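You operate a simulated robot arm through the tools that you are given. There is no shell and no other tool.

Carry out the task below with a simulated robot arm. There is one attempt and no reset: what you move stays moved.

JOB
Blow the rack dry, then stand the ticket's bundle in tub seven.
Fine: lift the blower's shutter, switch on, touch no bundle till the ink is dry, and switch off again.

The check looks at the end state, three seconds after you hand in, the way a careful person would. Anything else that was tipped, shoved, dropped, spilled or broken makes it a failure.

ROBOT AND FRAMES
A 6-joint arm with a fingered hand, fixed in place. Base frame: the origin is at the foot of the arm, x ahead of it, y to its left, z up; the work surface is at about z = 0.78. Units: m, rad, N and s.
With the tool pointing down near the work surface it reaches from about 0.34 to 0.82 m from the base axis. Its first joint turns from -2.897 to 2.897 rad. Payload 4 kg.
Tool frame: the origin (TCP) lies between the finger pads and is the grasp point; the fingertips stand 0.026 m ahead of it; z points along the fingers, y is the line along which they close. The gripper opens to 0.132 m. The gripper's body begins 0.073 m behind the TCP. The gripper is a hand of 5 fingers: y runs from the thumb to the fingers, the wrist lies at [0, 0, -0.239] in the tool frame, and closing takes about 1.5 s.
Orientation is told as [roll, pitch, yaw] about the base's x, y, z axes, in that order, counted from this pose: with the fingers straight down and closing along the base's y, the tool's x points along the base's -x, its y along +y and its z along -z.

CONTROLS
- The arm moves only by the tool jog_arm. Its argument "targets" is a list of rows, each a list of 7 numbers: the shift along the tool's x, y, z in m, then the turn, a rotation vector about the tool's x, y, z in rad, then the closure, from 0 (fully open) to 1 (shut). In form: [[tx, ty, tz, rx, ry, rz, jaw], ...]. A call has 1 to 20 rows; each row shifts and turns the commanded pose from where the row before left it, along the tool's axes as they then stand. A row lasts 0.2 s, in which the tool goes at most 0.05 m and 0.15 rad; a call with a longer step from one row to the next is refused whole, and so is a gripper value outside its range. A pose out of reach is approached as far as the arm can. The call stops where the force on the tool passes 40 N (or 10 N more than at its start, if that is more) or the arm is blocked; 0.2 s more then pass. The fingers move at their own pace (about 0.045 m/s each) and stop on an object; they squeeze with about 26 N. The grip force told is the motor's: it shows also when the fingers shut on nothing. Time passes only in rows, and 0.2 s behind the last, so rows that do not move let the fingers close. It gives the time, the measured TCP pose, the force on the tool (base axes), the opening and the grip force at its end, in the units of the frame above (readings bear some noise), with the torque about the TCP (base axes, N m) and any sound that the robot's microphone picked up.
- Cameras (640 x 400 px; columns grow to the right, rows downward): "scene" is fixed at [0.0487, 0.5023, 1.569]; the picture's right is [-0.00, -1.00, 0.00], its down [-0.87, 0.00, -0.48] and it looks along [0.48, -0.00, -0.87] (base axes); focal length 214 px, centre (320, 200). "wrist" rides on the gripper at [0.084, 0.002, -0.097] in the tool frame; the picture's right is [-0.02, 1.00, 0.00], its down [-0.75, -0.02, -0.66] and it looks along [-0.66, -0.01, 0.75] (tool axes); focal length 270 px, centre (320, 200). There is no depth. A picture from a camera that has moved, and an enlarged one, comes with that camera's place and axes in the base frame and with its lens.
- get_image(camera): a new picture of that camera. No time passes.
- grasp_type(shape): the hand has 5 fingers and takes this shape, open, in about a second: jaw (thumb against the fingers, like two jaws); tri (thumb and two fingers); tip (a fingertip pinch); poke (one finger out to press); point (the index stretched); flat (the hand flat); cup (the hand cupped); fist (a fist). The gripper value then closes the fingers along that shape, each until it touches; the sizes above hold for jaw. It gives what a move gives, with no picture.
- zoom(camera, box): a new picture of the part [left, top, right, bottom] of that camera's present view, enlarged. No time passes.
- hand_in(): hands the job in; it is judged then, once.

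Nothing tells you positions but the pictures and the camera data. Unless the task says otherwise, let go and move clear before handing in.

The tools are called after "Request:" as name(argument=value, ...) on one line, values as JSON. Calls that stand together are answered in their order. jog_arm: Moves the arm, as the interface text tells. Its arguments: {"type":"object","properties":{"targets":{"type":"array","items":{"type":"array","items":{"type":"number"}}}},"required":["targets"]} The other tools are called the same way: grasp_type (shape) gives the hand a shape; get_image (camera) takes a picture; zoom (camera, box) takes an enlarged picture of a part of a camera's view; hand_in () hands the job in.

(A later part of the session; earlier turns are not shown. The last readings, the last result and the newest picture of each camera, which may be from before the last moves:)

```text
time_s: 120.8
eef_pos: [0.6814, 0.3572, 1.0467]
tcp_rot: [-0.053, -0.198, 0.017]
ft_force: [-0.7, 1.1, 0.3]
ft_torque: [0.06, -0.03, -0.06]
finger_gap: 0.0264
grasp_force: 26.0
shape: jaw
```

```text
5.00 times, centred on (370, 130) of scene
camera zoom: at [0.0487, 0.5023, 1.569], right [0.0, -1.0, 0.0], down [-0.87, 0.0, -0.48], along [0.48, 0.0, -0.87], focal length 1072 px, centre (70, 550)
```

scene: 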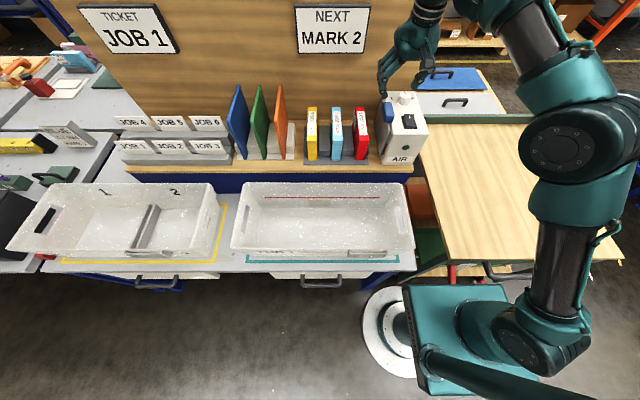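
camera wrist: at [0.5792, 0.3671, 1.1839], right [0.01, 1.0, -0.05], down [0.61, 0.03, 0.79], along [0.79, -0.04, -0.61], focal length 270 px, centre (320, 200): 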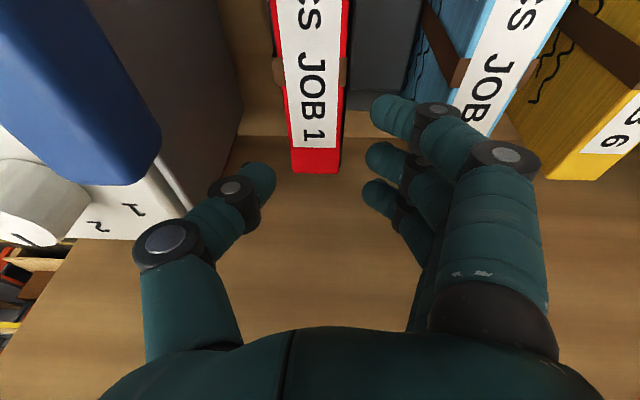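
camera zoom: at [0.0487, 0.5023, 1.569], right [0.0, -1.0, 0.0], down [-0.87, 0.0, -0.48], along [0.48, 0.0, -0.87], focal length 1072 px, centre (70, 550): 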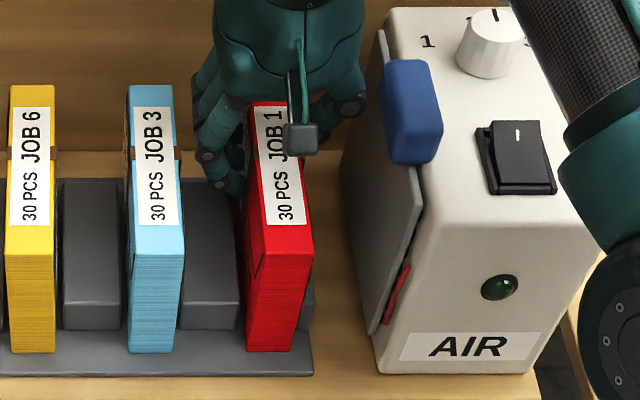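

Grip is firm at 26 N on the bundle. I'll lift 1.5 cm and check it comes up level.

Request:
jog_arm(targets=[[-0.0015, -0.0004, -0.0073, 0, 0, 0, 1.0], [-0.0015, -0.0004, -0.0073, 0, 0, 0, 1.0], [0, 0, 0, 0, 0, 0, 1.0]])

Request:
zoom(camera="scene", box=[330, 90, 410, 170])

```text
time_s: 121.6
eef_pos: [0.6809, 0.3569, 1.0611]
tcp_rot: [-0.054, -0.199, 0.015]
ft_force: [-0.1, -0.3, -2.2]
ft_torque: [0.0, -0.09, 0.0]
finger_gap: 0.0266
grasp_force: 26.0
shape: jaw
```

```text
5.00 times, centred on (370, 130) of scene
camera zoom: at [0.0487, 0.5023, 1.569], right [0.0, -1.0, 0.0], down [-0.87, 0.0, -0.48], along [0.48, 0.0, -0.87], focal length 1072 px, centre (70, 550)
```

zoom: 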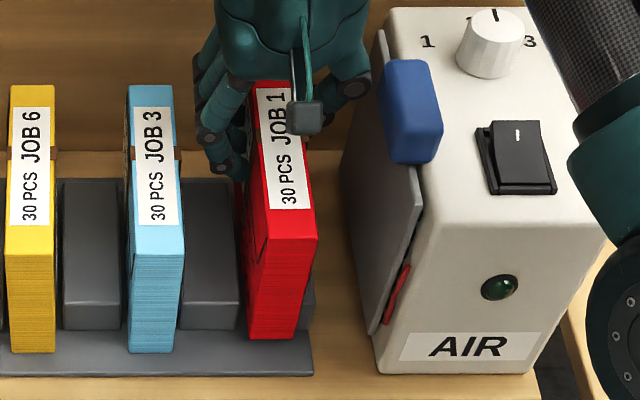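

It came up level; the wrist feels about 2 N of weight. I'll raise it clear of the rack blocks and the handle height, keeping x constant.

Request:
jog_arm(targets=[[-0.0024, -0.0006, -0.0118, 0, 0, 0, 1.0], [-0.0024, -0.0006, -0.0118, 0, 0, 0, 1.0], [-0.0024, -0.0006, -0.0118, 0, 0, 0, 1.0], [-0.0012, -0.0003, -0.0059, 0, 0, 0, 1.0], [0, 0, 0, 0, 0, 0, 1.0]])

Request:
zoom(camera="scene", box=[320, 60, 420, 160])

Request:
get_image(camera="wrist")

```text
time_s: 122.8
eef_pos: [0.6817, 0.3584, 1.1044]
tcp_rot: [-0.051, -0.2, 0.018]
ft_force: [-0.2, -0.6, -2.4]
ft_torque: [-0.01, -0.09, -0.02]
finger_gap: 0.0269
grasp_force: 25.8
shape: jaw
```

```text
4.00 times, centred on (370, 110) of scene
camera zoom: at [0.0487, 0.5023, 1.569], right [0.0, -1.0, 0.0], down [-0.87, 0.0, -0.48], along [0.48, 0.0, -0.87], focal length 858 px, centre (120, 560)
```

zoom: 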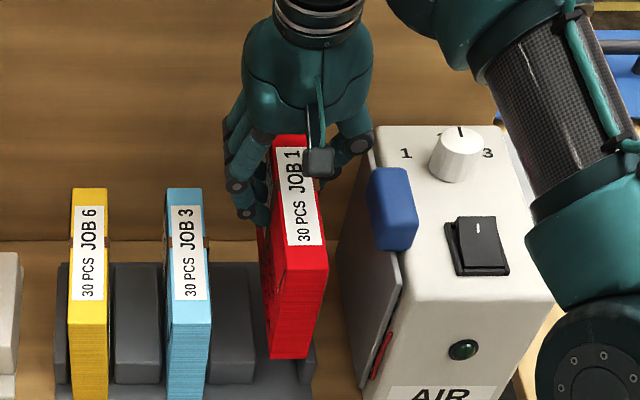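

```text
taken
camera wrist: at [0.5791, 0.3647, 1.182], right [0.01, 1.0, -0.05], down [0.61, 0.03, 0.79], along [0.79, -0.04, -0.61], focal length 270 px, centre (320, 200)
```

wrist: 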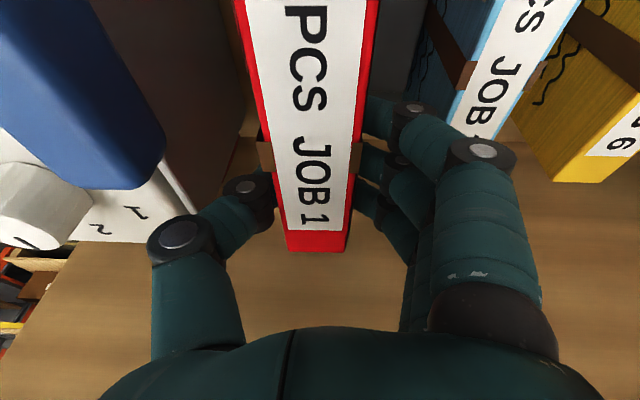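

Lifted cleanly, and the other bundles and rack are undisturbed. I'll move up and back out over the tub area.

Request:
jog_arm(targets=[[0.0233, 0.0086, -0.0358, 0, 0, 0, 1.0], [0.0441, 0.0002, -0.0089, 0, 0, 0, 1.0], [0.0441, 0.0002, -0.0089, 0, 0, 0, 1.0], [0.0441, 0.0002, -0.0089, 0, 0, 0, 1.0], [0.0441, 0.0002, -0.0089, 0, 0, 0, 1.0], [0, 0, 0, 0, 0.1, 0, 1.0], [0, 0, 0, -0.05, 0.1, 0, 1.0], [0, 0, 0, 0, 0, 0, 1.0]])

Request:
get_image(camera="scene")

Request:
get_image(camera="wrist")

```text
time_s: 124.6
eef_pos: [0.4963, 0.3946, 1.1685]
tcp_rot: [-0.015, -0.023, 0.009]
ft_force: [0.1, 0.2, -1.4]
ft_torque: [-0.02, -0.06, 0.0]
finger_gap: 0.0264
grasp_force: 25.7
shape: jaw
out of reach, approached as far as the arm can: row 4, 5, 7
```

```text
taken
```

scene: 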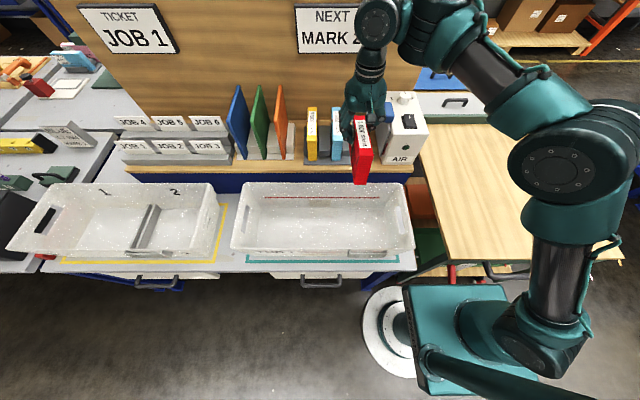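

```text
taken
camera wrist: at [0.4078, 0.3994, 1.2632], right [0.01, 1.0, -0.02], down [0.74, 0.0, 0.68], along [0.68, -0.02, -0.74], focal length 270 px, centre (320, 200)
```

wrist: 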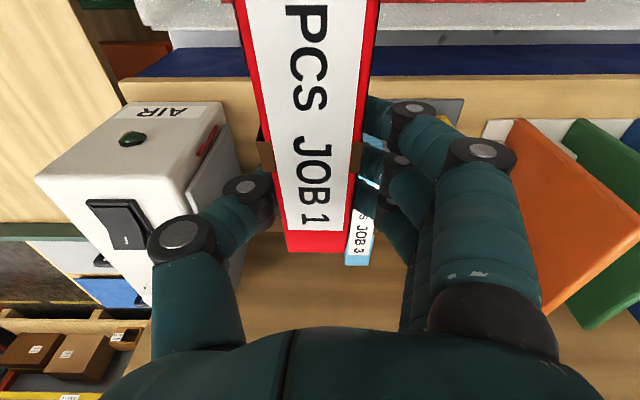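

The bundle is out and the rack is undisturbed. I'll carry it over tub 7 at a safe height.

Request:
jog_arm(targets=[[0.0268, 0.0193, 0.0166, 0, 0, 0, 1.0], [0.0268, 0.0193, 0.0166, 0, 0, 0, 1.0], [0.0268, 0.0193, 0.0166, 0, 0, 0, 1.0], [0.0268, 0.0193, 0.0166, 0, 0, 0, 1.0], [0, 0, 0, 0, 0, 0, 1.0]])

Request:
get_image(camera="scene")

```text
time_s: 125.8
eef_pos: [0.3942, 0.4797, 1.11]
tcp_rot: [-0.004, 0.003, 0.008]
ft_force: [-0.2, -0.3, -1.4]
ft_torque: [0.03, -0.1, 0.06]
finger_gap: 0.0264
grasp_force: 25.8
shape: jaw
out of reach, approached as far as the arm can: row 4
```

```text
taken
```

scene: 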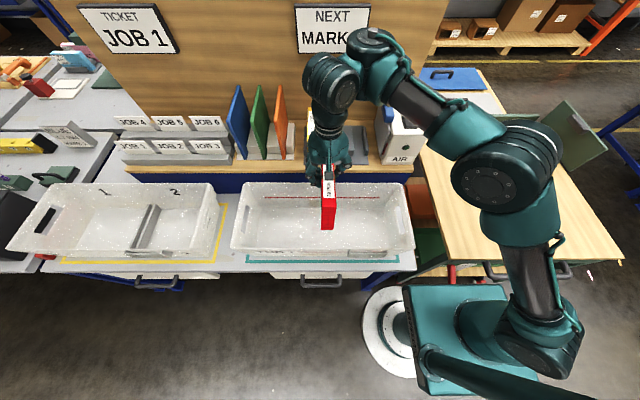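

Over tub 7 now. I'll yaw the hand 90° so the bundle lies along the tub's length.

Request:
jog_arm(targets=[[0, 0, 0, 0, 0, -0.13, 1.0], [0, 0, 0, 0, 0, -0.13, 1.0], [0, 0, 0, 0, 0, -0.13, 1.0], [0, 0, 0, 0, 0, -0.13, 1.0], [0, 0, 0, 0, 0, -0.13, 1.0], [0, 0, 0, 0, 0, -0.13, 1.0], [0, 0, 0, 0, 0, -0.13, 1.0], [0, 0, 0, 0, 0, -0.13, 1.0], [0, 0, 0, 0, 0, -0.13, 1.0], [0, 0, 0, 0, 0, -0.13, 1.0], [0, 0, 0, 0, 0, -0.13, 1.0], [0, 0, 0, 0, 0, -0.13, 1.0], [0, 0, 0, 0, 0, 0, 1.0]])

Request:
get_image(camera="scene")

Request:
get_image(camera="wrist")

```text
time_s: 128.6
eef_pos: [0.3934, 0.4808, 1.1107]
tcp_rot: [0.006, 0.003, 1.571]
ft_force: [-0.6, 0.8, -2.3]
ft_torque: [0.1, 0.0, 0.03]
finger_gap: 0.0263
grasp_force: 26.0
shape: jaw
```

```text
taken
```

scene: 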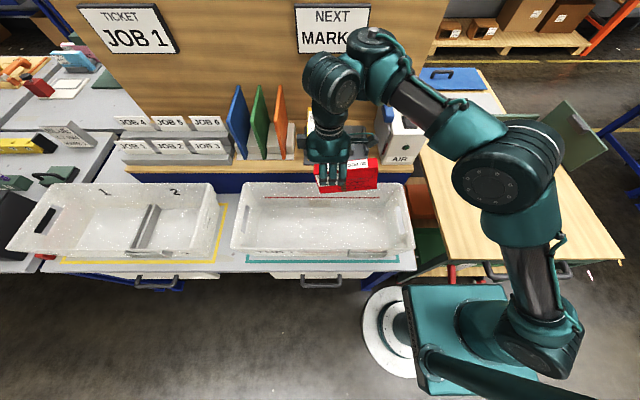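

```text
taken
camera wrist: at [0.3907, 0.3969, 1.2086], right [-1.0, 0.02, 0.0], down [0.02, 0.76, 0.66], along [0.01, 0.66, -0.76], focal length 270 px, centre (320, 200)
```

wrist: 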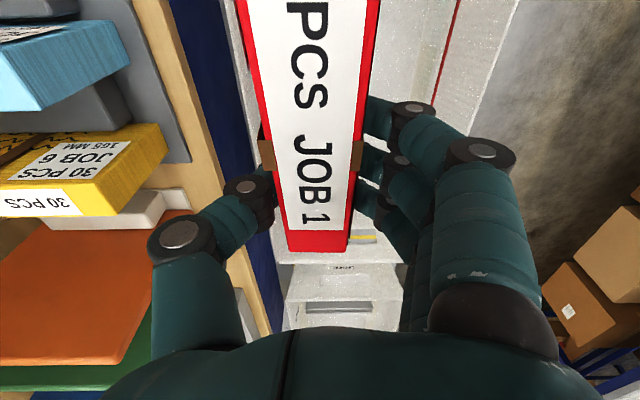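

Yaw 90° is reached. Next I'll restore the hand tilt it had at the grasp so the bundle becomes level and upright again.

Request:
jog_arm(targets=[[0, 0, 0, 0.025, -0.1, 0, 1.0], [0, 0, 0, 0.028, -0.1, 0, 1.0], [0, 0, 0, 0, 0, 0, 1.0]])

Request:
zoom(camera="scene", box=[280, 100, 420, 260])

```text
time_s: 129.4
eef_pos: [0.4216, 0.5124, 1.1528]
tcp_rot: [-0.051, -0.195, 1.575]
ft_force: [-0.2, -0.7, -1.5]
ft_torque: [0.08, -0.01, 0.02]
finger_gap: 0.0262
grasp_force: 25.9
shape: jaw
out of reach, approached as far as the arm can: row 1, 2
```

```text
2.50 times, centred on (350, 180) of scene
camera zoom: at [0.0487, 0.5023, 1.569], right [0.0, -1.0, 0.0], down [-0.87, 0.0, -0.48], along [0.48, 0.0, -0.87], focal length 536 px, centre (245, 250)
```

zoom: 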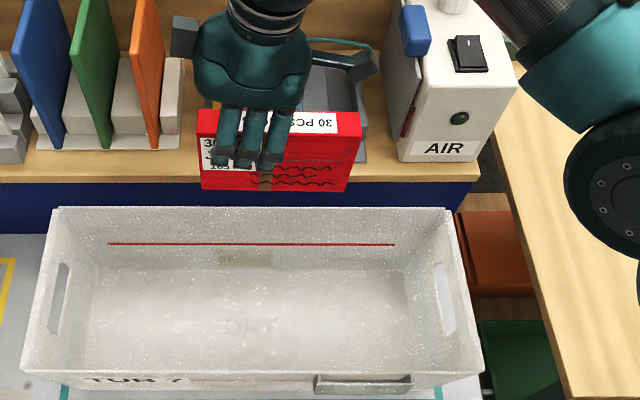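

The tilt was achieved but the position drifted outward. I'll test whether the arm can translate downward from here with this orientation using small steps.

Request:
jog_arm(targets=[[0.002, 0.0005, 0.0098, 0, 0, 0, 1.0], [0.002, 0.0005, 0.0098, 0, 0, 0, 1.0], [0.002, 0.0005, 0.0098, 0, 0, 0, 1.0], [0.002, 0.0005, 0.0098, 0, 0, 0, 1.0], [0, 0, 0, 0, 0, 0, 1.0]])

```text
time_s: 130.6
eef_pos: [0.4363, 0.5261, 1.1294]
tcp_rot: [-0.051, -0.196, 1.574]
ft_force: [0.0, 0.2, -1.9]
ft_torque: [0.06, -0.02, 0.0]
finger_gap: 0.0265
grasp_force: 25.8
shape: jaw
out of reach, approached as far as the arm can: row 1, 2, 3, 4
```

With that tilt the arm only slides along a limit surface. I'll go back to vertical and find out how low a vertical hand can go further along the tub, at larger radius.

Request:
jog_arm(targets=[[0, 0, 0, -0.025, 0.1, 0, 1.0], [0, 0, 0, -0.026, 0.1, 0, 1.0], [0.0, 0.02, 0.0, 0, 0, 0, 1.0], [-0.02, 0.02, 0.0, 0, 0, 0, 1.0], [-0.03, 0.02, 0.0, 0, 0, 0, 1.0], [0, 0, 0, 0, 0, 0, 1.0]])

Request:
jog_arm(targets=[[0, 0, 0.012, 0, 0, 0, 1.0], [0, 0, 0.012, 0, 0, 0, 1.0], [0, 0, 0.012, 0, 0, 0, 1.0], [0, 0, 0.012, 0, 0, 0, 1.0], [0, 0, 0, 0, 0, 0, 1.0]])

Request:
get_image(camera="scene")

```text
time_s: 132.0
eef_pos: [0.3791, 0.5771, 1.1306]
tcp_rot: [-0.002, 0.0, 1.569]
ft_force: [0.0, 0.2, -0.7]
ft_torque: [0.1, -0.03, 0.0]
finger_gap: 0.0267
grasp_force: 26.2
shape: jaw
out of reach, approached as far as the arm can: row 2
```

```text
time_s: 133.2
eef_pos: [0.3786, 0.5779, 1.0822]
tcp_rot: [-0.002, 0.003, 1.569]
ft_force: [0.1, -0.3, -1.5]
ft_torque: [0.11, 0.02, 0.02]
finger_gap: 0.0265
grasp_force: 25.8
shape: jaw
```

```text
taken
```

scene: 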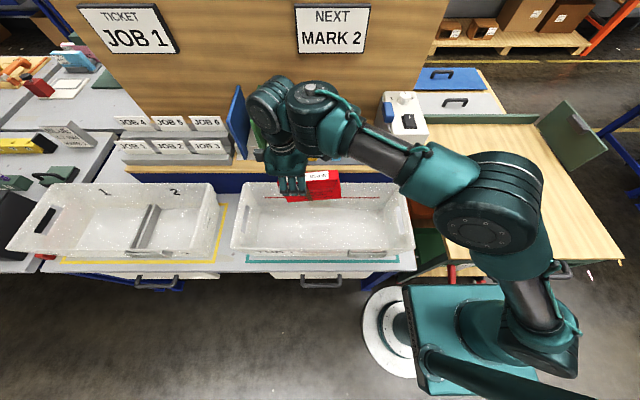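

Vertical descent works here with no limit. I'll shift to the tub's mid-width (x ≈ 0.35) and continue down, staying above the rim for a check.

Request:
jog_arm(targets=[[0, 0.014, 0.012, 0, 0, 0, 1.0], [0, 0.014, 0.012, 0, 0, 0, 1.0], [0, 0, 0.015, 0, 0, 0, 1.0], [0, 0, 0.015, 0, 0, 0, 1.0], [0, 0, 0, 0, 0, 0, 1.0]])

Request:
zoom(camera="scene", box=[220, 80, 420, 260])

Request:
get_image(camera="wrist")

```text
time_s: 134.4
eef_pos: [0.3511, 0.5771, 1.0286]
tcp_rot: [-0.001, 0.001, 1.57]
ft_force: [-0.2, 0.2, -2.0]
ft_torque: [0.1, 0.0, -0.03]
finger_gap: 0.0263
grasp_force: 25.8
shape: jaw
```

```text
2.22 times, centred on (320, 170) of scene
camera zoom: at [0.0487, 0.5023, 1.569], right [0.0, -1.0, 0.0], down [-0.87, 0.0, -0.48], along [0.48, 0.0, -0.87], focal length 477 px, centre (320, 267)
```

zoom: 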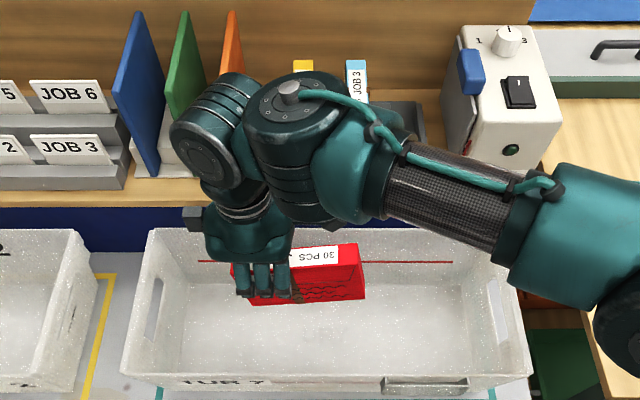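

```text
taken
camera wrist: at [0.3483, 0.4948, 1.1254], right [-1.0, 0.02, 0.0], down [0.02, 0.75, 0.66], along [0.02, 0.66, -0.75], focal length 270 px, centre (320, 200)
```

wrist: 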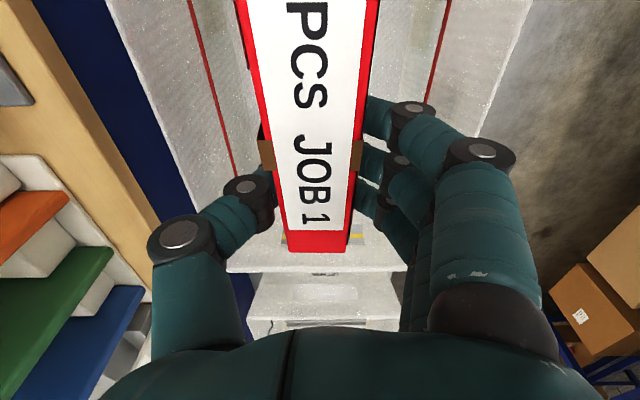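

The bundle is over the tub with plenty of room all around. I'll lower it into the tub, stopping about 2 cm above the floor.

Request:
jog_arm(targets=[[0, 0, 0.016, 0, 0, 0, 1.0], [0, 0, 0.016, 0, 0, 0, 1.0], [0, 0, 0.016, 0, 0, 0, 1.0], [0, 0, 0.016, 0, 0, 0, 1.0], [0, 0, 0.016, 0, 0, 0, 1.0], [0, 0, 0.016, 0, 0, 0, 1.0], [0, 0, 0.016, 0, 0, 0, 1.0], [0, 0, 0, 0, 0, 0, 1.0]])

Request:
zoom(camera="scene", box=[220, 120, 420, 280])

Request:
get_image(camera="wrist")

```text
time_s: 136.2
eef_pos: [0.3517, 0.5772, 0.9144]
tcp_rot: [-0.003, 0.001, 1.568]
ft_force: [0.1, 0.0, -2.2]
ft_torque: [0.12, -0.02, 0.0]
finger_gap: 0.0266
grasp_force: 25.7
shape: jaw
```

```text
2.50 times, centred on (320, 200) of scene
camera zoom: at [0.0487, 0.5023, 1.569], right [0.0, -1.0, 0.0], down [-0.87, 0.0, -0.48], along [0.48, 0.0, -0.87], focal length 536 px, centre (320, 200)
```

zoom: 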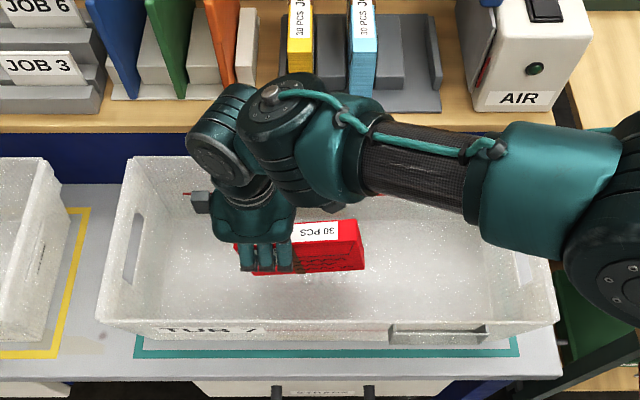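

```text
taken
camera wrist: at [0.3489, 0.4943, 1.0116], right [-1.0, 0.02, 0.0], down [0.02, 0.75, 0.66], along [0.02, 0.66, -0.75], focal length 270 px, centre (320, 200)
```

wrist: 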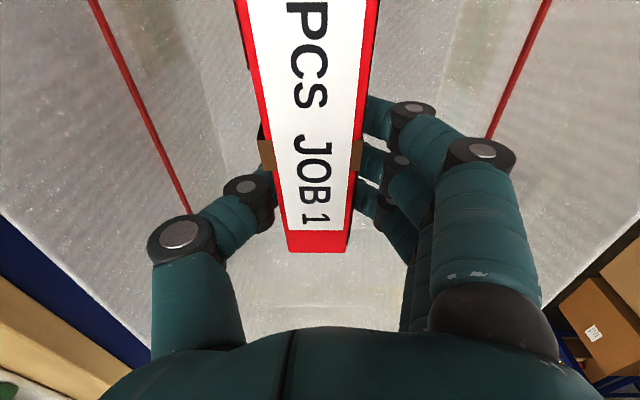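

The hand is inside the tub, vertical and unflagged. I'll try a small levelling tilt here to bring the raised front end down.

Request:
jog_arm(targets=[[0, 0, 0, 0.012, -0.05, 0, 1.0], [0, 0, 0, 0, 0, 0, 1.0]])

```text
time_s: 136.8
eef_pos: [0.3518, 0.5777, 0.9152]
tcp_rot: [-0.013, -0.049, 1.568]
ft_force: [-0.9, 0.5, -2.0]
ft_torque: [0.06, 0.03, -0.01]
finger_gap: 0.0266
grasp_force: 26.3
shape: jaw
```

That works without any limit here. I'll continue the levelling tilt in small steps.

Request:
jog_arm(targets=[[0, 0, 0, 0.013, -0.05, 0, 1.0], [0, 0, 0, 0.013, -0.05, 0, 1.0], [0, 0, 0, 0.013, -0.05, 0, 1.0], [0, 0, 0, 0, 0, 0, 1.0]])

Request:
zoom(camera="scene", box=[240, 140, 400, 260])

Request:
get_image(camera="wrist")

```text
time_s: 137.8
eef_pos: [0.3511, 0.5782, 0.9161]
tcp_rot: [-0.053, -0.2, 1.573]
ft_force: [0.1, -0.3, -2.0]
ft_torque: [0.09, -0.02, -0.01]
finger_gap: 0.0265
grasp_force: 26.3
shape: jaw
```

```text
3.33 times, centred on (320, 200) of scene
camera zoom: at [0.0487, 0.5023, 1.569], right [0.0, -1.0, 0.0], down [-0.87, 0.0, -0.48], along [0.48, 0.0, -0.87], focal length 715 px, centre (320, 200)
```

zoom: 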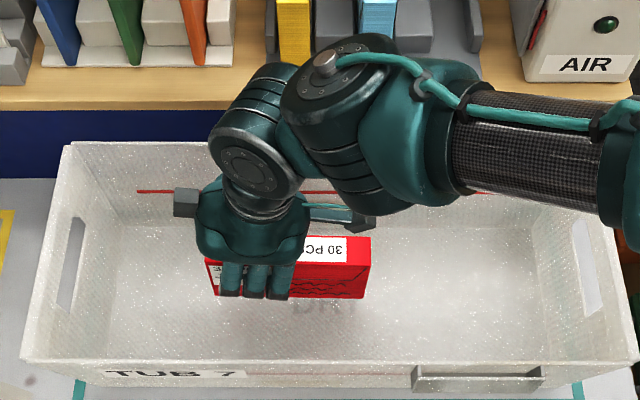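

```text
taken
camera wrist: at [0.3442, 0.4769, 0.9936], right [-1.0, 0.03, -0.05], down [-0.02, 0.61, 0.79], along [0.05, 0.79, -0.61], focal length 270 px, centre (320, 200)
```

wrist: 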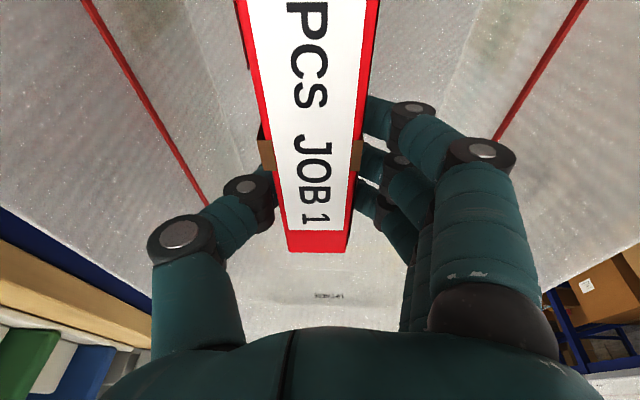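

The hand orientation now matches the grasp exactly, so the bundle is level and upright. I'll lower it toward the tub floor.

Request:
jog_arm(targets=[[0.002, 0.0005, 0.0098, 0, 0, 0, 1.0], [0.002, 0.0005, 0.0098, 0, 0, 0, 1.0], [0.002, 0.0005, 0.0098, 0, 0, 0, 1.0], [0, 0, 0, 0, 0, 0, 1.0]])

Request:
zoom(camera="scene", box=[240, 140, 400, 260])

```text
time_s: 138.8
eef_pos: [0.3507, 0.5775, 0.8864]
tcp_rot: [-0.053, -0.199, 1.575]
ft_force: [0.4, 0.9, -2.1]
ft_torque: [0.06, 0.02, -0.01]
finger_gap: 0.0265
grasp_force: 26.2
shape: jaw
```

```text
3.33 times, centred on (320, 200) of scene
camera zoom: at [0.0487, 0.5023, 1.569], right [0.0, -1.0, 0.0], down [-0.87, 0.0, -0.48], along [0.48, 0.0, -0.87], focal length 715 px, centre (320, 200)
```

zoom: 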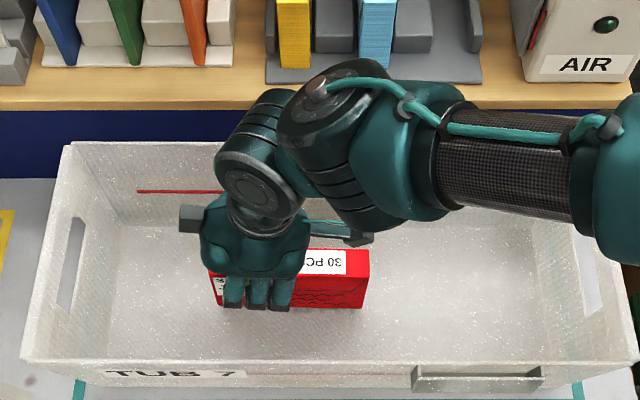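

Request:
jog_arm(targets=[[0.0006, 0.0002, 0.003, 0, 0, 0, 1.0], [0.0006, 0.0002, 0.003, 0, 0, 0, 1.0], [0, 0, 0, 0, 0, 0, 1.0]])

Request:
jog_arm(targets=[[0.0004, 0.0001, 0.002, 0, 0, 0, 1.0], [0.0004, 0.0001, 0.002, 0, 0, 0, 1.0], [0, 0, 0, 0, 0, 0, 1.0]])

```text
time_s: 139.6
eef_pos: [0.3508, 0.5775, 0.8802]
tcp_rot: [-0.052, -0.198, 1.572]
ft_force: [-0.4, -0.7, -1.3]
ft_torque: [0.08, -0.02, 0.01]
finger_gap: 0.0263
grasp_force: 25.8
shape: jaw
```

```text
time_s: 140.4
eef_pos: [0.3518, 0.5793, 0.8765]
tcp_rot: [-0.053, -0.199, 1.575]
ft_force: [-1.2, 0.9, 0.7]
ft_torque: [-0.12, 0.07, -0.04]
finger_gap: 0.0264
grasp_force: 25.9
shape: jaw
```

The weight has gone off the wrist, so the bundle is touching the tub floor. One more millimetre to seat it, then a look.

Request:
jog_arm(targets=[[0.0002, 0.0001, 0.001, 0, 0, 0, 1.0], [0, 0, 0, 0, 0, 0, 1.0]])

Request:
zoom(camera="scene", box=[270, 180, 350, 240])

Request:
zoom(camera="wrist", box=[200, 0, 440, 280])

```text
time_s: 141.0
eef_pos: [0.3515, 0.5785, 0.8752]
tcp_rot: [-0.053, -0.2, 1.575]
ft_force: [-0.1, 1.3, 3.9]
ft_torque: [-0.11, 0.04, -0.06]
finger_gap: 0.0266
grasp_force: 25.7
shape: jaw
```

```text
6.67 times, centred on (310, 210) of scene
camera zoom: at [0.0487, 0.5023, 1.569], right [0.0, -1.0, 0.0], down [-0.87, 0.0, -0.48], along [0.48, 0.0, -0.87], focal length 1430 px, centre (387, 133)
```

zoom: 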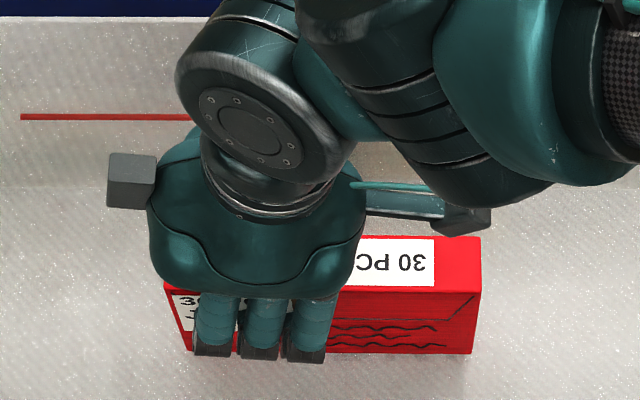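

```text
1.43 times, centred on (320, 140) of wrist
camera zoom: at [0.3444, 0.4779, 0.9533], right [-1.0, 0.03, -0.05], down [-0.02, 0.61, 0.79], along [0.05, 0.79, -0.61], focal length 386 px, centre (320, 286)
```

zoom: 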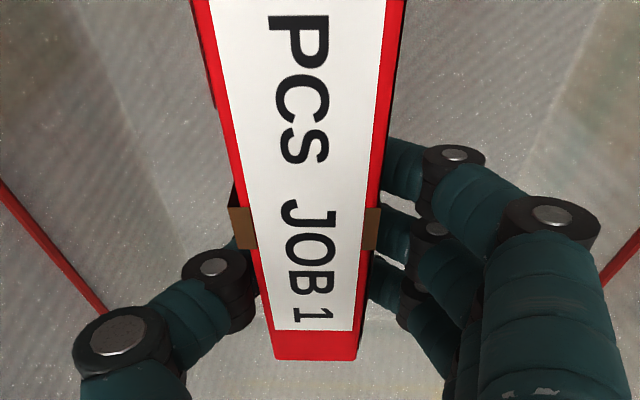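

The bundle is seated level and upright on the tub floor. I'll open the fingers gradually so they act as guides while it settles.

Request:
jog_arm(targets=[[0, 0, 0, 0, 0, 0, 0.85], [0, 0, 0, 0, 0, 0, 0.78], [0, 0, 0, 0, 0, 0, 0.74], [0, 0, 0, 0, 0, 0, 0.72], [0, 0, 0, 0, 0, 0, 0.72]])

Request:
zoom(camera="wrist", box=[200, 0, 440, 280])

Request:
zoom(camera="scene", box=[270, 180, 350, 240])

```text
time_s: 142.2
eef_pos: [0.3506, 0.5792, 0.8747]
tcp_rot: [-0.052, -0.198, 1.574]
ft_force: [0.2, -0.1, -0.1]
ft_torque: [0.02, 0.0, -0.03]
finger_gap: 0.0364
grasp_force: 0.1
shape: jaw
```

```text
1.43 times, centred on (320, 140) of wrist
camera zoom: at [0.3443, 0.4777, 0.9529], right [-1.0, 0.03, -0.05], down [-0.02, 0.61, 0.79], along [0.05, 0.79, -0.61], focal length 386 px, centre (320, 286)
```

zoom: 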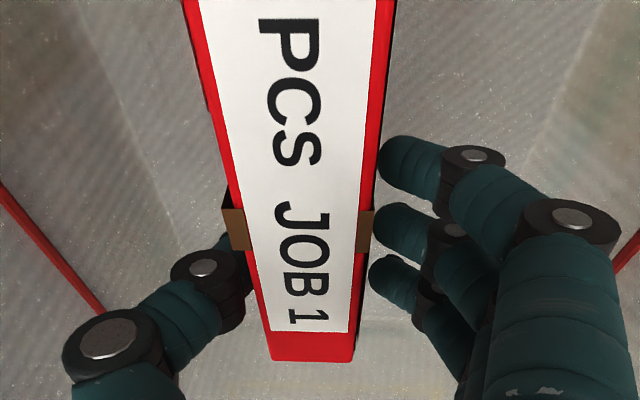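

```text
6.67 times, centred on (310, 210) of scene
camera zoom: at [0.0487, 0.5023, 1.569], right [0.0, -1.0, 0.0], down [-0.87, 0.0, -0.48], along [0.48, 0.0, -0.87], focal length 1430 px, centre (387, 133)
```

zoom: 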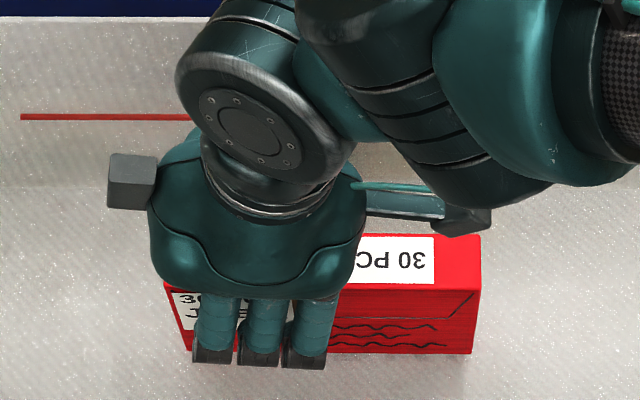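

Grip is off and the bundle is standing, shifted only a couple of millimetres toward the thumb. I'll open more and see that it stands by itself.

Request:
jog_arm(targets=[[0, 0, 0, 0, 0, 0, 0.68], [0, 0, 0, 0, 0, 0, 0.64], [0, 0, 0, 0, 0, 0, 0.6], [0, 0, 0, 0, 0, 0, 0.6]])

Request:
zoom(camera="wrist", box=[200, 0, 440, 280])

Request:
zoom(camera="scene", box=[270, 180, 350, 240])

```text
time_s: 143.2
eef_pos: [0.3514, 0.5795, 0.8745]
tcp_rot: [-0.053, -0.197, 1.575]
ft_force: [-0.3, -1.2, 0.5]
ft_torque: [-0.02, 0.0, -0.04]
finger_gap: 0.0521
grasp_force: 0.0
shape: jaw
```

```text
1.43 times, centred on (320, 140) of wrist
camera zoom: at [0.3443, 0.4778, 0.953], right [-1.0, 0.03, -0.05], down [-0.02, 0.61, 0.79], along [0.05, 0.79, -0.61], focal length 386 px, centre (320, 286)
```

zoom: 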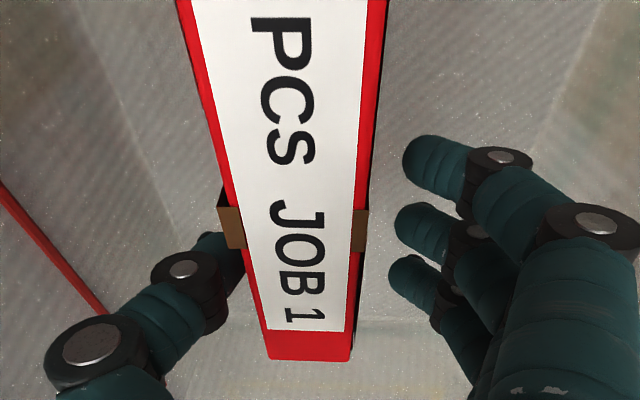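

```text
6.67 times, centred on (310, 210) of scene
camera zoom: at [0.0487, 0.5023, 1.569], right [0.0, -1.0, 0.0], down [-0.87, 0.0, -0.48], along [0.48, 0.0, -0.87], focal length 1430 px, centre (387, 133)
```

zoom: 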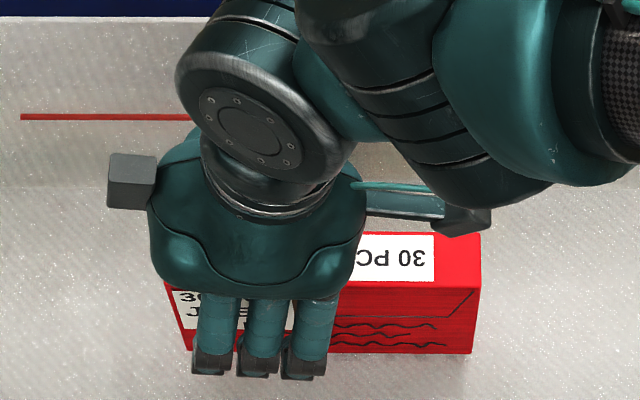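

The bundle's front face now measures vertical to within a millimetre, so it has settled flat. I'll open further and confirm it no longer moves.

Request:
jog_arm(targets=[[0, 0, 0, 0, 0, 0, 0.55], [0, 0, 0, 0, 0, 0, 0.5], [0, 0, 0, 0, 0, 0, 0.45], [0, 0, 0, 0, 0, 0, 0.45], [0, 0, 0, 0, 0, 0, 0.45]])

Request:
zoom(camera="wrist", box=[200, 0, 440, 280])

Request:
zoom(camera="scene", box=[270, 180, 350, 240])

```text
time_s: 144.4
eef_pos: [0.3508, 0.5775, 0.8749]
tcp_rot: [-0.052, -0.198, 1.575]
ft_force: [-0.4, -0.6, -0.1]
ft_torque: [0.0, 0.03, -0.01]
finger_gap: 0.0718
grasp_force: 0.0
shape: jaw
```

```text
1.43 times, centred on (320, 140) of wrist
camera zoom: at [0.3443, 0.4778, 0.953], right [-1.0, 0.03, -0.05], down [-0.02, 0.61, 0.79], along [0.05, 0.79, -0.61], focal length 386 px, centre (320, 286)
```

zoom: 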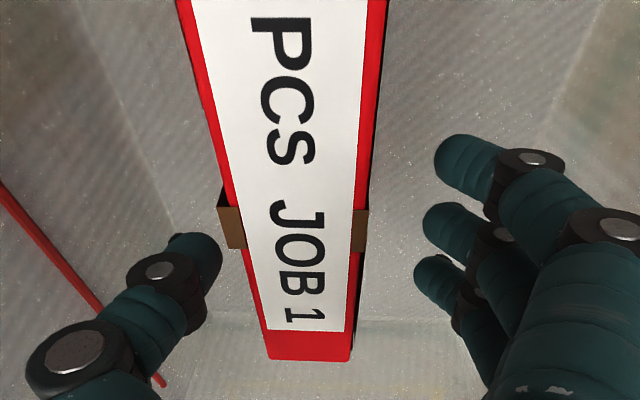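

```text
6.67 times, centred on (310, 210) of scene
camera zoom: at [0.0487, 0.5023, 1.569], right [0.0, -1.0, 0.0], down [-0.87, 0.0, -0.48], along [0.48, 0.0, -0.87], focal length 1430 px, centre (387, 133)
```

zoom: 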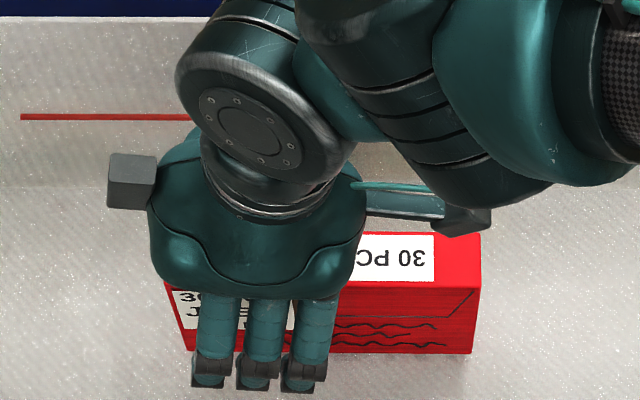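

The bundle stands on its own and no longer moves. I'll raise the hand straight up out of the tub.

Request:
jog_arm(targets=[[-0.003, -0.0008, -0.0147, 0, 0, 0, 0.45], [-0.003, -0.0008, -0.0147, 0, 0, 0, 0.45], [-0.003, -0.0008, -0.0147, 0, 0, 0, 0.45], [-0.003, -0.0008, -0.0147, 0, 0, 0, 0.45], [-0.003, -0.0008, -0.0147, 0, 0, 0, 0.45], [-0.003, -0.0008, -0.0147, 0, 0, 0, 0.45], [0, 0, -0.01, -0.025, 0.1, 0, 0.45], [0, 0, -0.01, -0.028, 0.1, 0, 0.45], [0, 0, -0.02, 0, 0, 0, 0.45], [0, 0, -0.02, 0, 0, 0, 0.45], [0, 0, -0.02, 0, 0, 0, 0.45], [0, 0, -0.02, 0, 0, 0, 0.45], [0, 0, 0, 0, 0, 0, 0.45]])

Request:
get_image(camera="scene")

Request:
get_image(camera="wrist")

```text
time_s: 147.2
eef_pos: [0.3495, 0.5779, 1.0636]
tcp_rot: [0.0, 0.001, 1.568]
ft_force: [-1.4, -0.3, -0.2]
ft_torque: [0.0, 0.03, -0.01]
finger_gap: 0.0719
grasp_force: 0.1
shape: jaw
```

```text
taken
```

scene: 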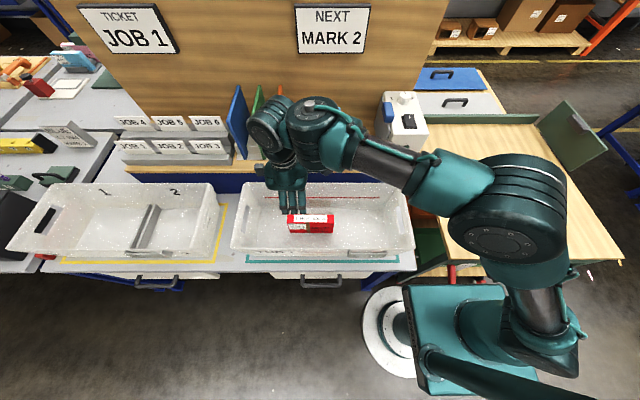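

```text
taken
camera wrist: at [0.3475, 0.4941, 1.162], right [-1.0, 0.02, 0.0], down [0.02, 0.75, 0.66], along [0.01, 0.66, -0.75], focal length 270 px, centre (320, 200)
```

wrist: 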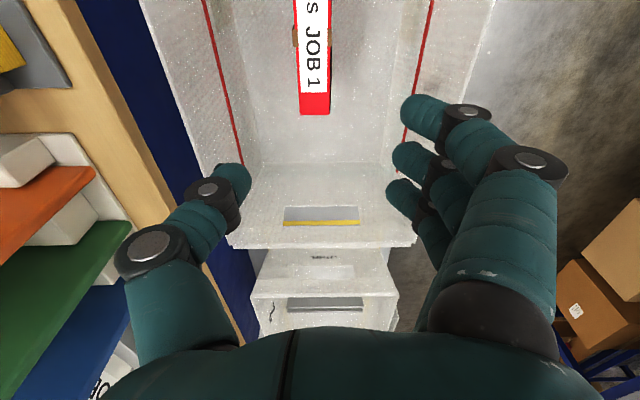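

The bundle stands in tub 7. To leave the shutter lifted as instructed, I'll go back and raise it again, starting by rising and turning the hand back to yaw 0.

Request:
jog_arm(targets=[[0, 0, -0.025, 0, 0, 0, 0.5], [0, 0, -0.025, 0, 0, 0, 0.5], [0, 0, -0.025, 0, 0, 0, 0.5], [0, 0, 0, 0, 0, 0.13, 0.5], [0, 0, 0, 0, 0, 0.13, 0.5], [0, 0, 0, 0, 0, 0.13, 0.5], [0, 0, 0, 0, 0, 0.13, 0.5], [0, 0, 0, 0, 0, 0.13, 0.5], [0, 0, 0, 0, 0, 0.13, 0.5], [0, 0, 0, 0, 0, 0.13, 0.5], [0, 0, 0, 0, 0, 0.13, 0.5], [0, 0, 0, 0, 0, 0.13, 0.5], [0, 0, 0, 0, 0, 0.13, 0.5], [0, 0, 0, 0, 0, 0.13, 0.5], [0, 0, 0, 0, 0, 0.138, 0.5], [0, 0, 0, 0, 0, 0, 0.5]])

Request:
get_image(camera="scene")

```text
time_s: 150.6
eef_pos: [0.3499, 0.5744, 1.1407]
tcp_rot: [-0.002, 0.0, -0.003]
ft_force: [0.3, 0.3, 0.0]
ft_torque: [0.0, 0.01, 0.01]
finger_gap: 0.067
grasp_force: 0.0
shape: jaw
```

```text
taken
```

scene: 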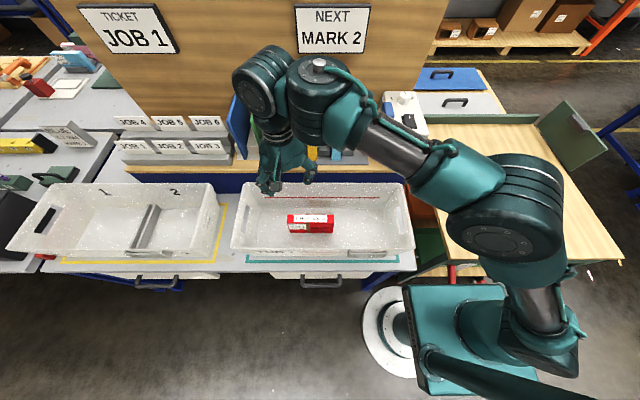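

Request:
jog_arm(targets=[[-0.0143, -0.041, -0.0114, 0, 0, 0, 0.5], [-0.0143, -0.041, -0.0114, 0, 0, 0, 0.5], [-0.0143, -0.041, -0.0114, 0, 0, 0, 0.5], [-0.0143, -0.041, -0.0114, 0, 0, 0, 0.5], [-0.0143, -0.041, -0.0114, 0, 0, 0, 0.5], [-0.0143, -0.041, -0.0114, 0, 0, 0, 0.5], [-0.0143, -0.041, -0.0114, 0, 0, 0, 0.5], [0, 0, 0, 0, -0.12, 0, 0.5], [0, 0, 0, 0, 0, 0, 0.5]])

Request:
get_image(camera="wrist")

```text
time_s: 152.6
eef_pos: [0.4576, 0.2975, 1.2188]
tcp_rot: [0.021, -0.062, 0.0]
ft_force: [-0.1, 0.1, -0.1]
ft_torque: [0.01, -0.01, 0.02]
finger_gap: 0.0669
grasp_force: 0.0
shape: jaw
out of reach, approached as far as the arm can: row 8
```

```text
taken
camera wrist: at [0.3669, 0.2992, 1.3104], right [0.02, 1.0, 0.02], down [0.71, -0.03, 0.7], along [0.7, 0.0, -0.71], focal length 270 px, centre (320, 200)
```

wrist: 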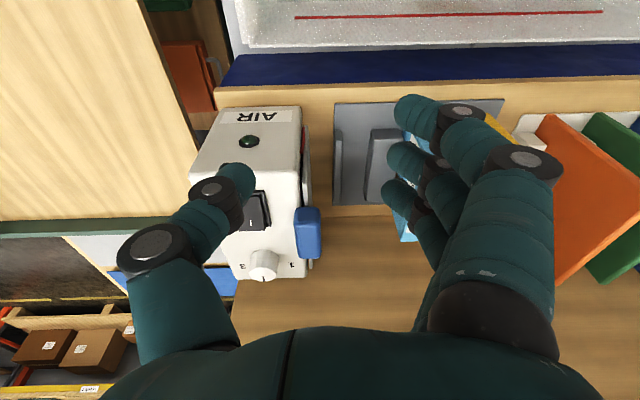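

Request:
jog_arm(targets=[[-0.045, -0.003, -0.0019, 0.01, -0.02, 0, 0.5], [-0.045, -0.003, -0.0019, 0.011, -0.02, 0, 0.5], [-0.045, -0.003, -0.0019, 0, -0.017, 0, 0.5], [0, 0, 0, 0, 0, 0, 0.5]])

Request:
get_image(camera="wrist")

```text
time_s: 153.6
eef_pos: [0.4946, 0.3115, 1.2023]
tcp_rot: [-0.02, -0.169, 0.001]
ft_force: [0.5, 0.2, -0.2]
ft_torque: [0.01, -0.03, -0.02]
finger_gap: 0.0664
grasp_force: 0.1
shape: jaw
out of reach, approached as far as the arm can: row 1, 2, 3
```

```text
taken
camera wrist: at [0.394, 0.3156, 1.2834], right [0.02, 1.0, -0.02], down [0.63, 0.0, 0.78], along [0.78, -0.03, -0.63], focal length 270 px, centre (320, 200)
```

wrist: 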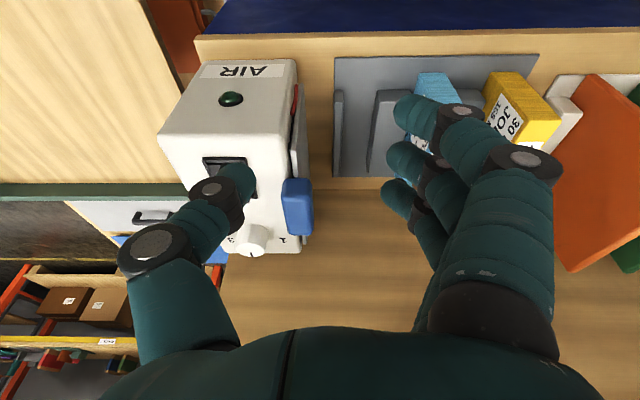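

Request:
get_image(camera="scene")

```text
taken
```

scene: 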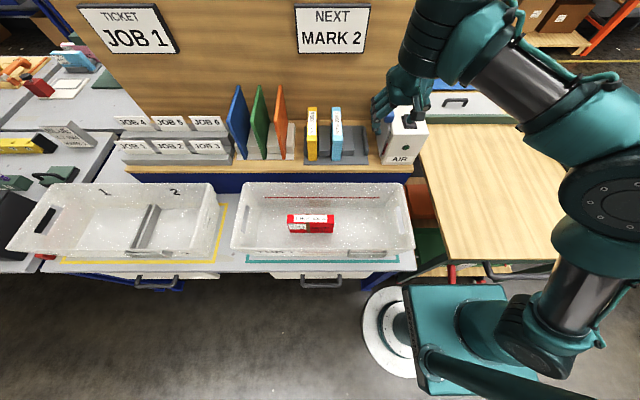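

The forward tilt isn't available at this small radius, so I'll translate outward first and keep the orientation fixed.

Request:
jog_arm(targets=[[-0.0337, -0.008, -0.0042, 0, 0, 0, 0.5], [-0.0337, -0.008, -0.0042, 0, 0, 0, 0.5], [-0.0337, -0.008, -0.0042, 0, 0, 0, 0.5], [0, 0, 0, 0, 0, 0, 0.5]])

Request:
get_image(camera="wrist")

```text
time_s: 154.6
eef_pos: [0.5311, 0.378, 1.2015]
tcp_rot: [0.079, -0.135, -0.004]
ft_force: [0.7, -0.3, -0.5]
ft_torque: [0.02, 0.03, 0.01]
finger_gap: 0.0665
grasp_force: 0.1
shape: jaw
out of reach, approached as far as the arm can: row 1, 2, 3
```

```text
taken
camera wrist: at [0.433, 0.3739, 1.2869], right [0.01, 1.0, 0.08], down [0.66, -0.07, 0.75], along [0.75, 0.04, -0.66], focal length 270 px, centre (320, 200)
```

wrist: 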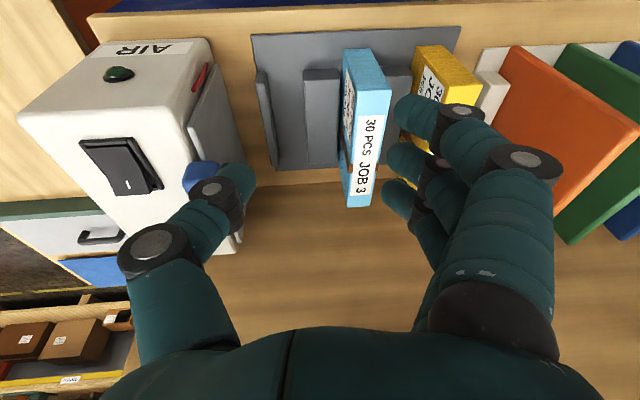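

The arm drifted sideways against a joint limit. I'll stop forcing it: level the hand first, then move up and back to a known-good pose before approaching the handle the way that worked earlier.

Request:
jog_arm(targets=[[0.01, 0, -0.01, 0.04, 0.07, 0, 0.5], [0.01, 0, -0.01, 0.039, 0.065, 0, 0.5], [0.015, -0.02, -0.015, 0, 0, 0, 0.5], [0.015, -0.02, -0.015, 0, 0, 0, 0.5], [0.01, -0.02, -0.01, 0, 0, 0, 0.5], [0, 0, 0, 0, 0, 0, 0.5]])

Request:
get_image(camera="wrist")

```text
time_s: 156.0
eef_pos: [0.4885, 0.2675, 1.2743]
tcp_rot: [-0.101, -0.042, -0.007]
ft_force: [-0.3, -0.3, 0.4]
ft_torque: [0.0, -0.01, -0.05]
finger_gap: 0.0664
grasp_force: 0.1
shape: jaw
out of reach, approached as far as the arm can: row 1
```

```text
taken
camera wrist: at [0.4002, 0.2817, 1.3669], right [0.03, 0.99, -0.1], down [0.72, 0.05, 0.69], along [0.69, -0.09, -0.72], focal length 270 px, centre (320, 200)
```

wrist: 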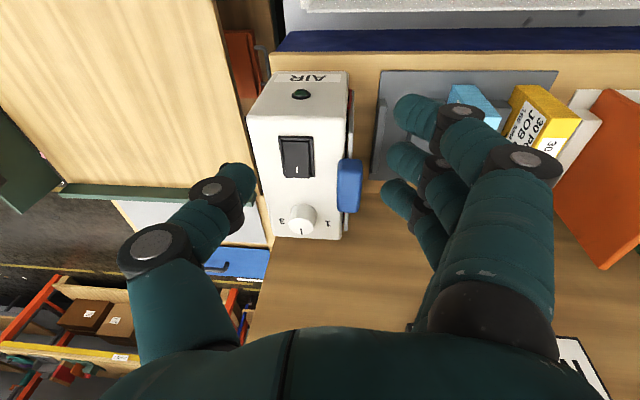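

Request:
jog_arm(targets=[[0, 0.009, 0, -0.05, 0, 0, 0.5], [0, 0.01, 0, -0.05, 0, 0, 0.5], [0, 0, 0, 0, -0.04, 0, 0.5], [0, 0, 0, 0, -0.038, 0, 0.5], [0, 0, 0, 0, 0, 0, 0.5], [0, 0, 0, 0, 0, 0, 0.5]])

```text
time_s: 157.4
eef_pos: [0.4881, 0.287, 1.2737]
tcp_rot: [-0.001, -0.12, -0.008]
ft_force: [-0.3, -0.4, 0.2]
ft_torque: [-0.02, -0.01, 0.02]
finger_gap: 0.0662
grasp_force: 0.0
shape: jaw
```

Back at a clean, known-good orientation. I'll repeat the approach to above the handle.

Request:
jog_arm(targets=[[-0.0399, 0.0003, 0.0144, 0, 0, 0, 0.5], [-0.0399, 0.0003, 0.0144, 0, 0, 0, 0.5], [-0.0399, 0.0003, 0.0144, 0, 0, 0, 0.5], [0, 0, 0, 0, 0, 0, 0.5], [0, 0, 0, 0, 0, 0, 0.5]])

Request:
get_image(camera="wrist")

```text
time_s: 158.6
eef_pos: [0.6097, 0.2902, 1.2454]
tcp_rot: [-0.003, -0.12, -0.008]
ft_force: [0.5, -1.5, -0.4]
ft_torque: [-0.01, 0.01, 0.01]
finger_gap: 0.0663
grasp_force: 0.1
shape: jaw
```

```text
taken
camera wrist: at [0.5144, 0.2942, 1.3307], right [0.03, 1.0, 0.0], down [0.67, -0.02, 0.74], along [0.74, -0.02, -0.67], focal length 270 px, centre (320, 200)
```

wrist: 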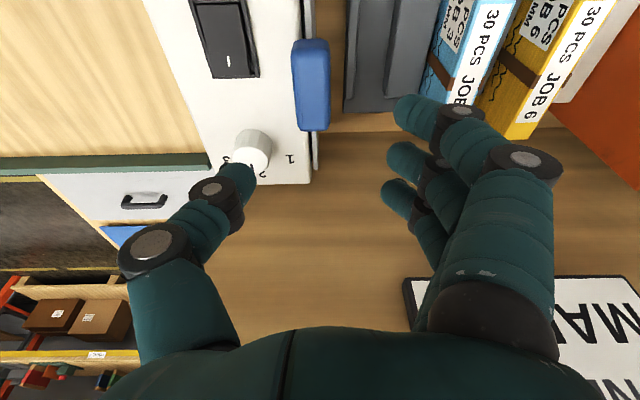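

Request:
jog_arm(targets=[[0.0015, -0.001, 0.023, 0, 0, 0, 0.5], [0.0015, -0.001, 0.023, 0, 0, 0, 0.5], [0.0015, -0.001, 0.023, 0, 0, 0, 0.5], [0.0015, -0.001, 0.023, 0, 0, 0, 0.5], [0, 0, 0, 0, 0, 0, 0.5], [0, 0, 0, 0, 0, 0, 0.5]])

Request:
get_image(camera="wrist")

Request:
zoom(camera="scene", box=[360, 80, 440, 160])

```text
time_s: 160.0
eef_pos: [0.6153, 0.2822, 1.1527]
tcp_rot: [-0.002, -0.119, -0.007]
ft_force: [-0.3, -0.2, 0.2]
ft_torque: [-0.03, 0.03, 0.01]
finger_gap: 0.0665
grasp_force: 0.0
shape: jaw
```

```text
taken
camera wrist: at [0.5192, 0.2862, 1.2386], right [0.03, 1.0, 0.0], down [0.67, -0.02, 0.74], along [0.74, -0.02, -0.67], focal length 270 px, centre (320, 200)
```

wrist: 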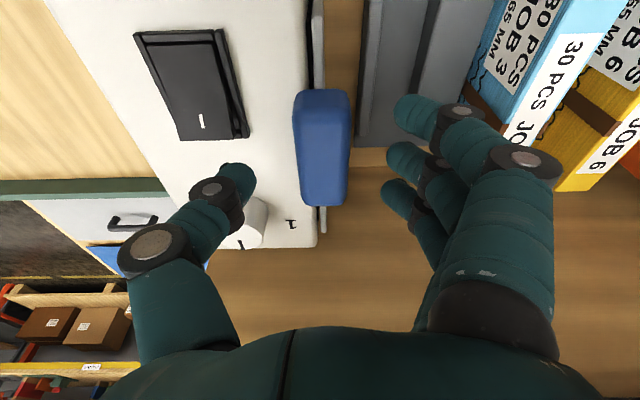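

```text
5.00 times, centred on (400, 120) of scene
camera zoom: at [0.0487, 0.5023, 1.569], right [0.0, -1.0, 0.0], down [-0.87, 0.0, -0.48], along [0.48, 0.0, -0.87], focal length 1072 px, centre (-80, 600)
```

zoom: 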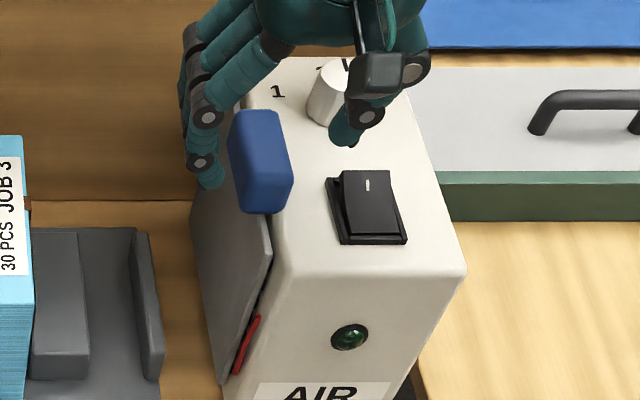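

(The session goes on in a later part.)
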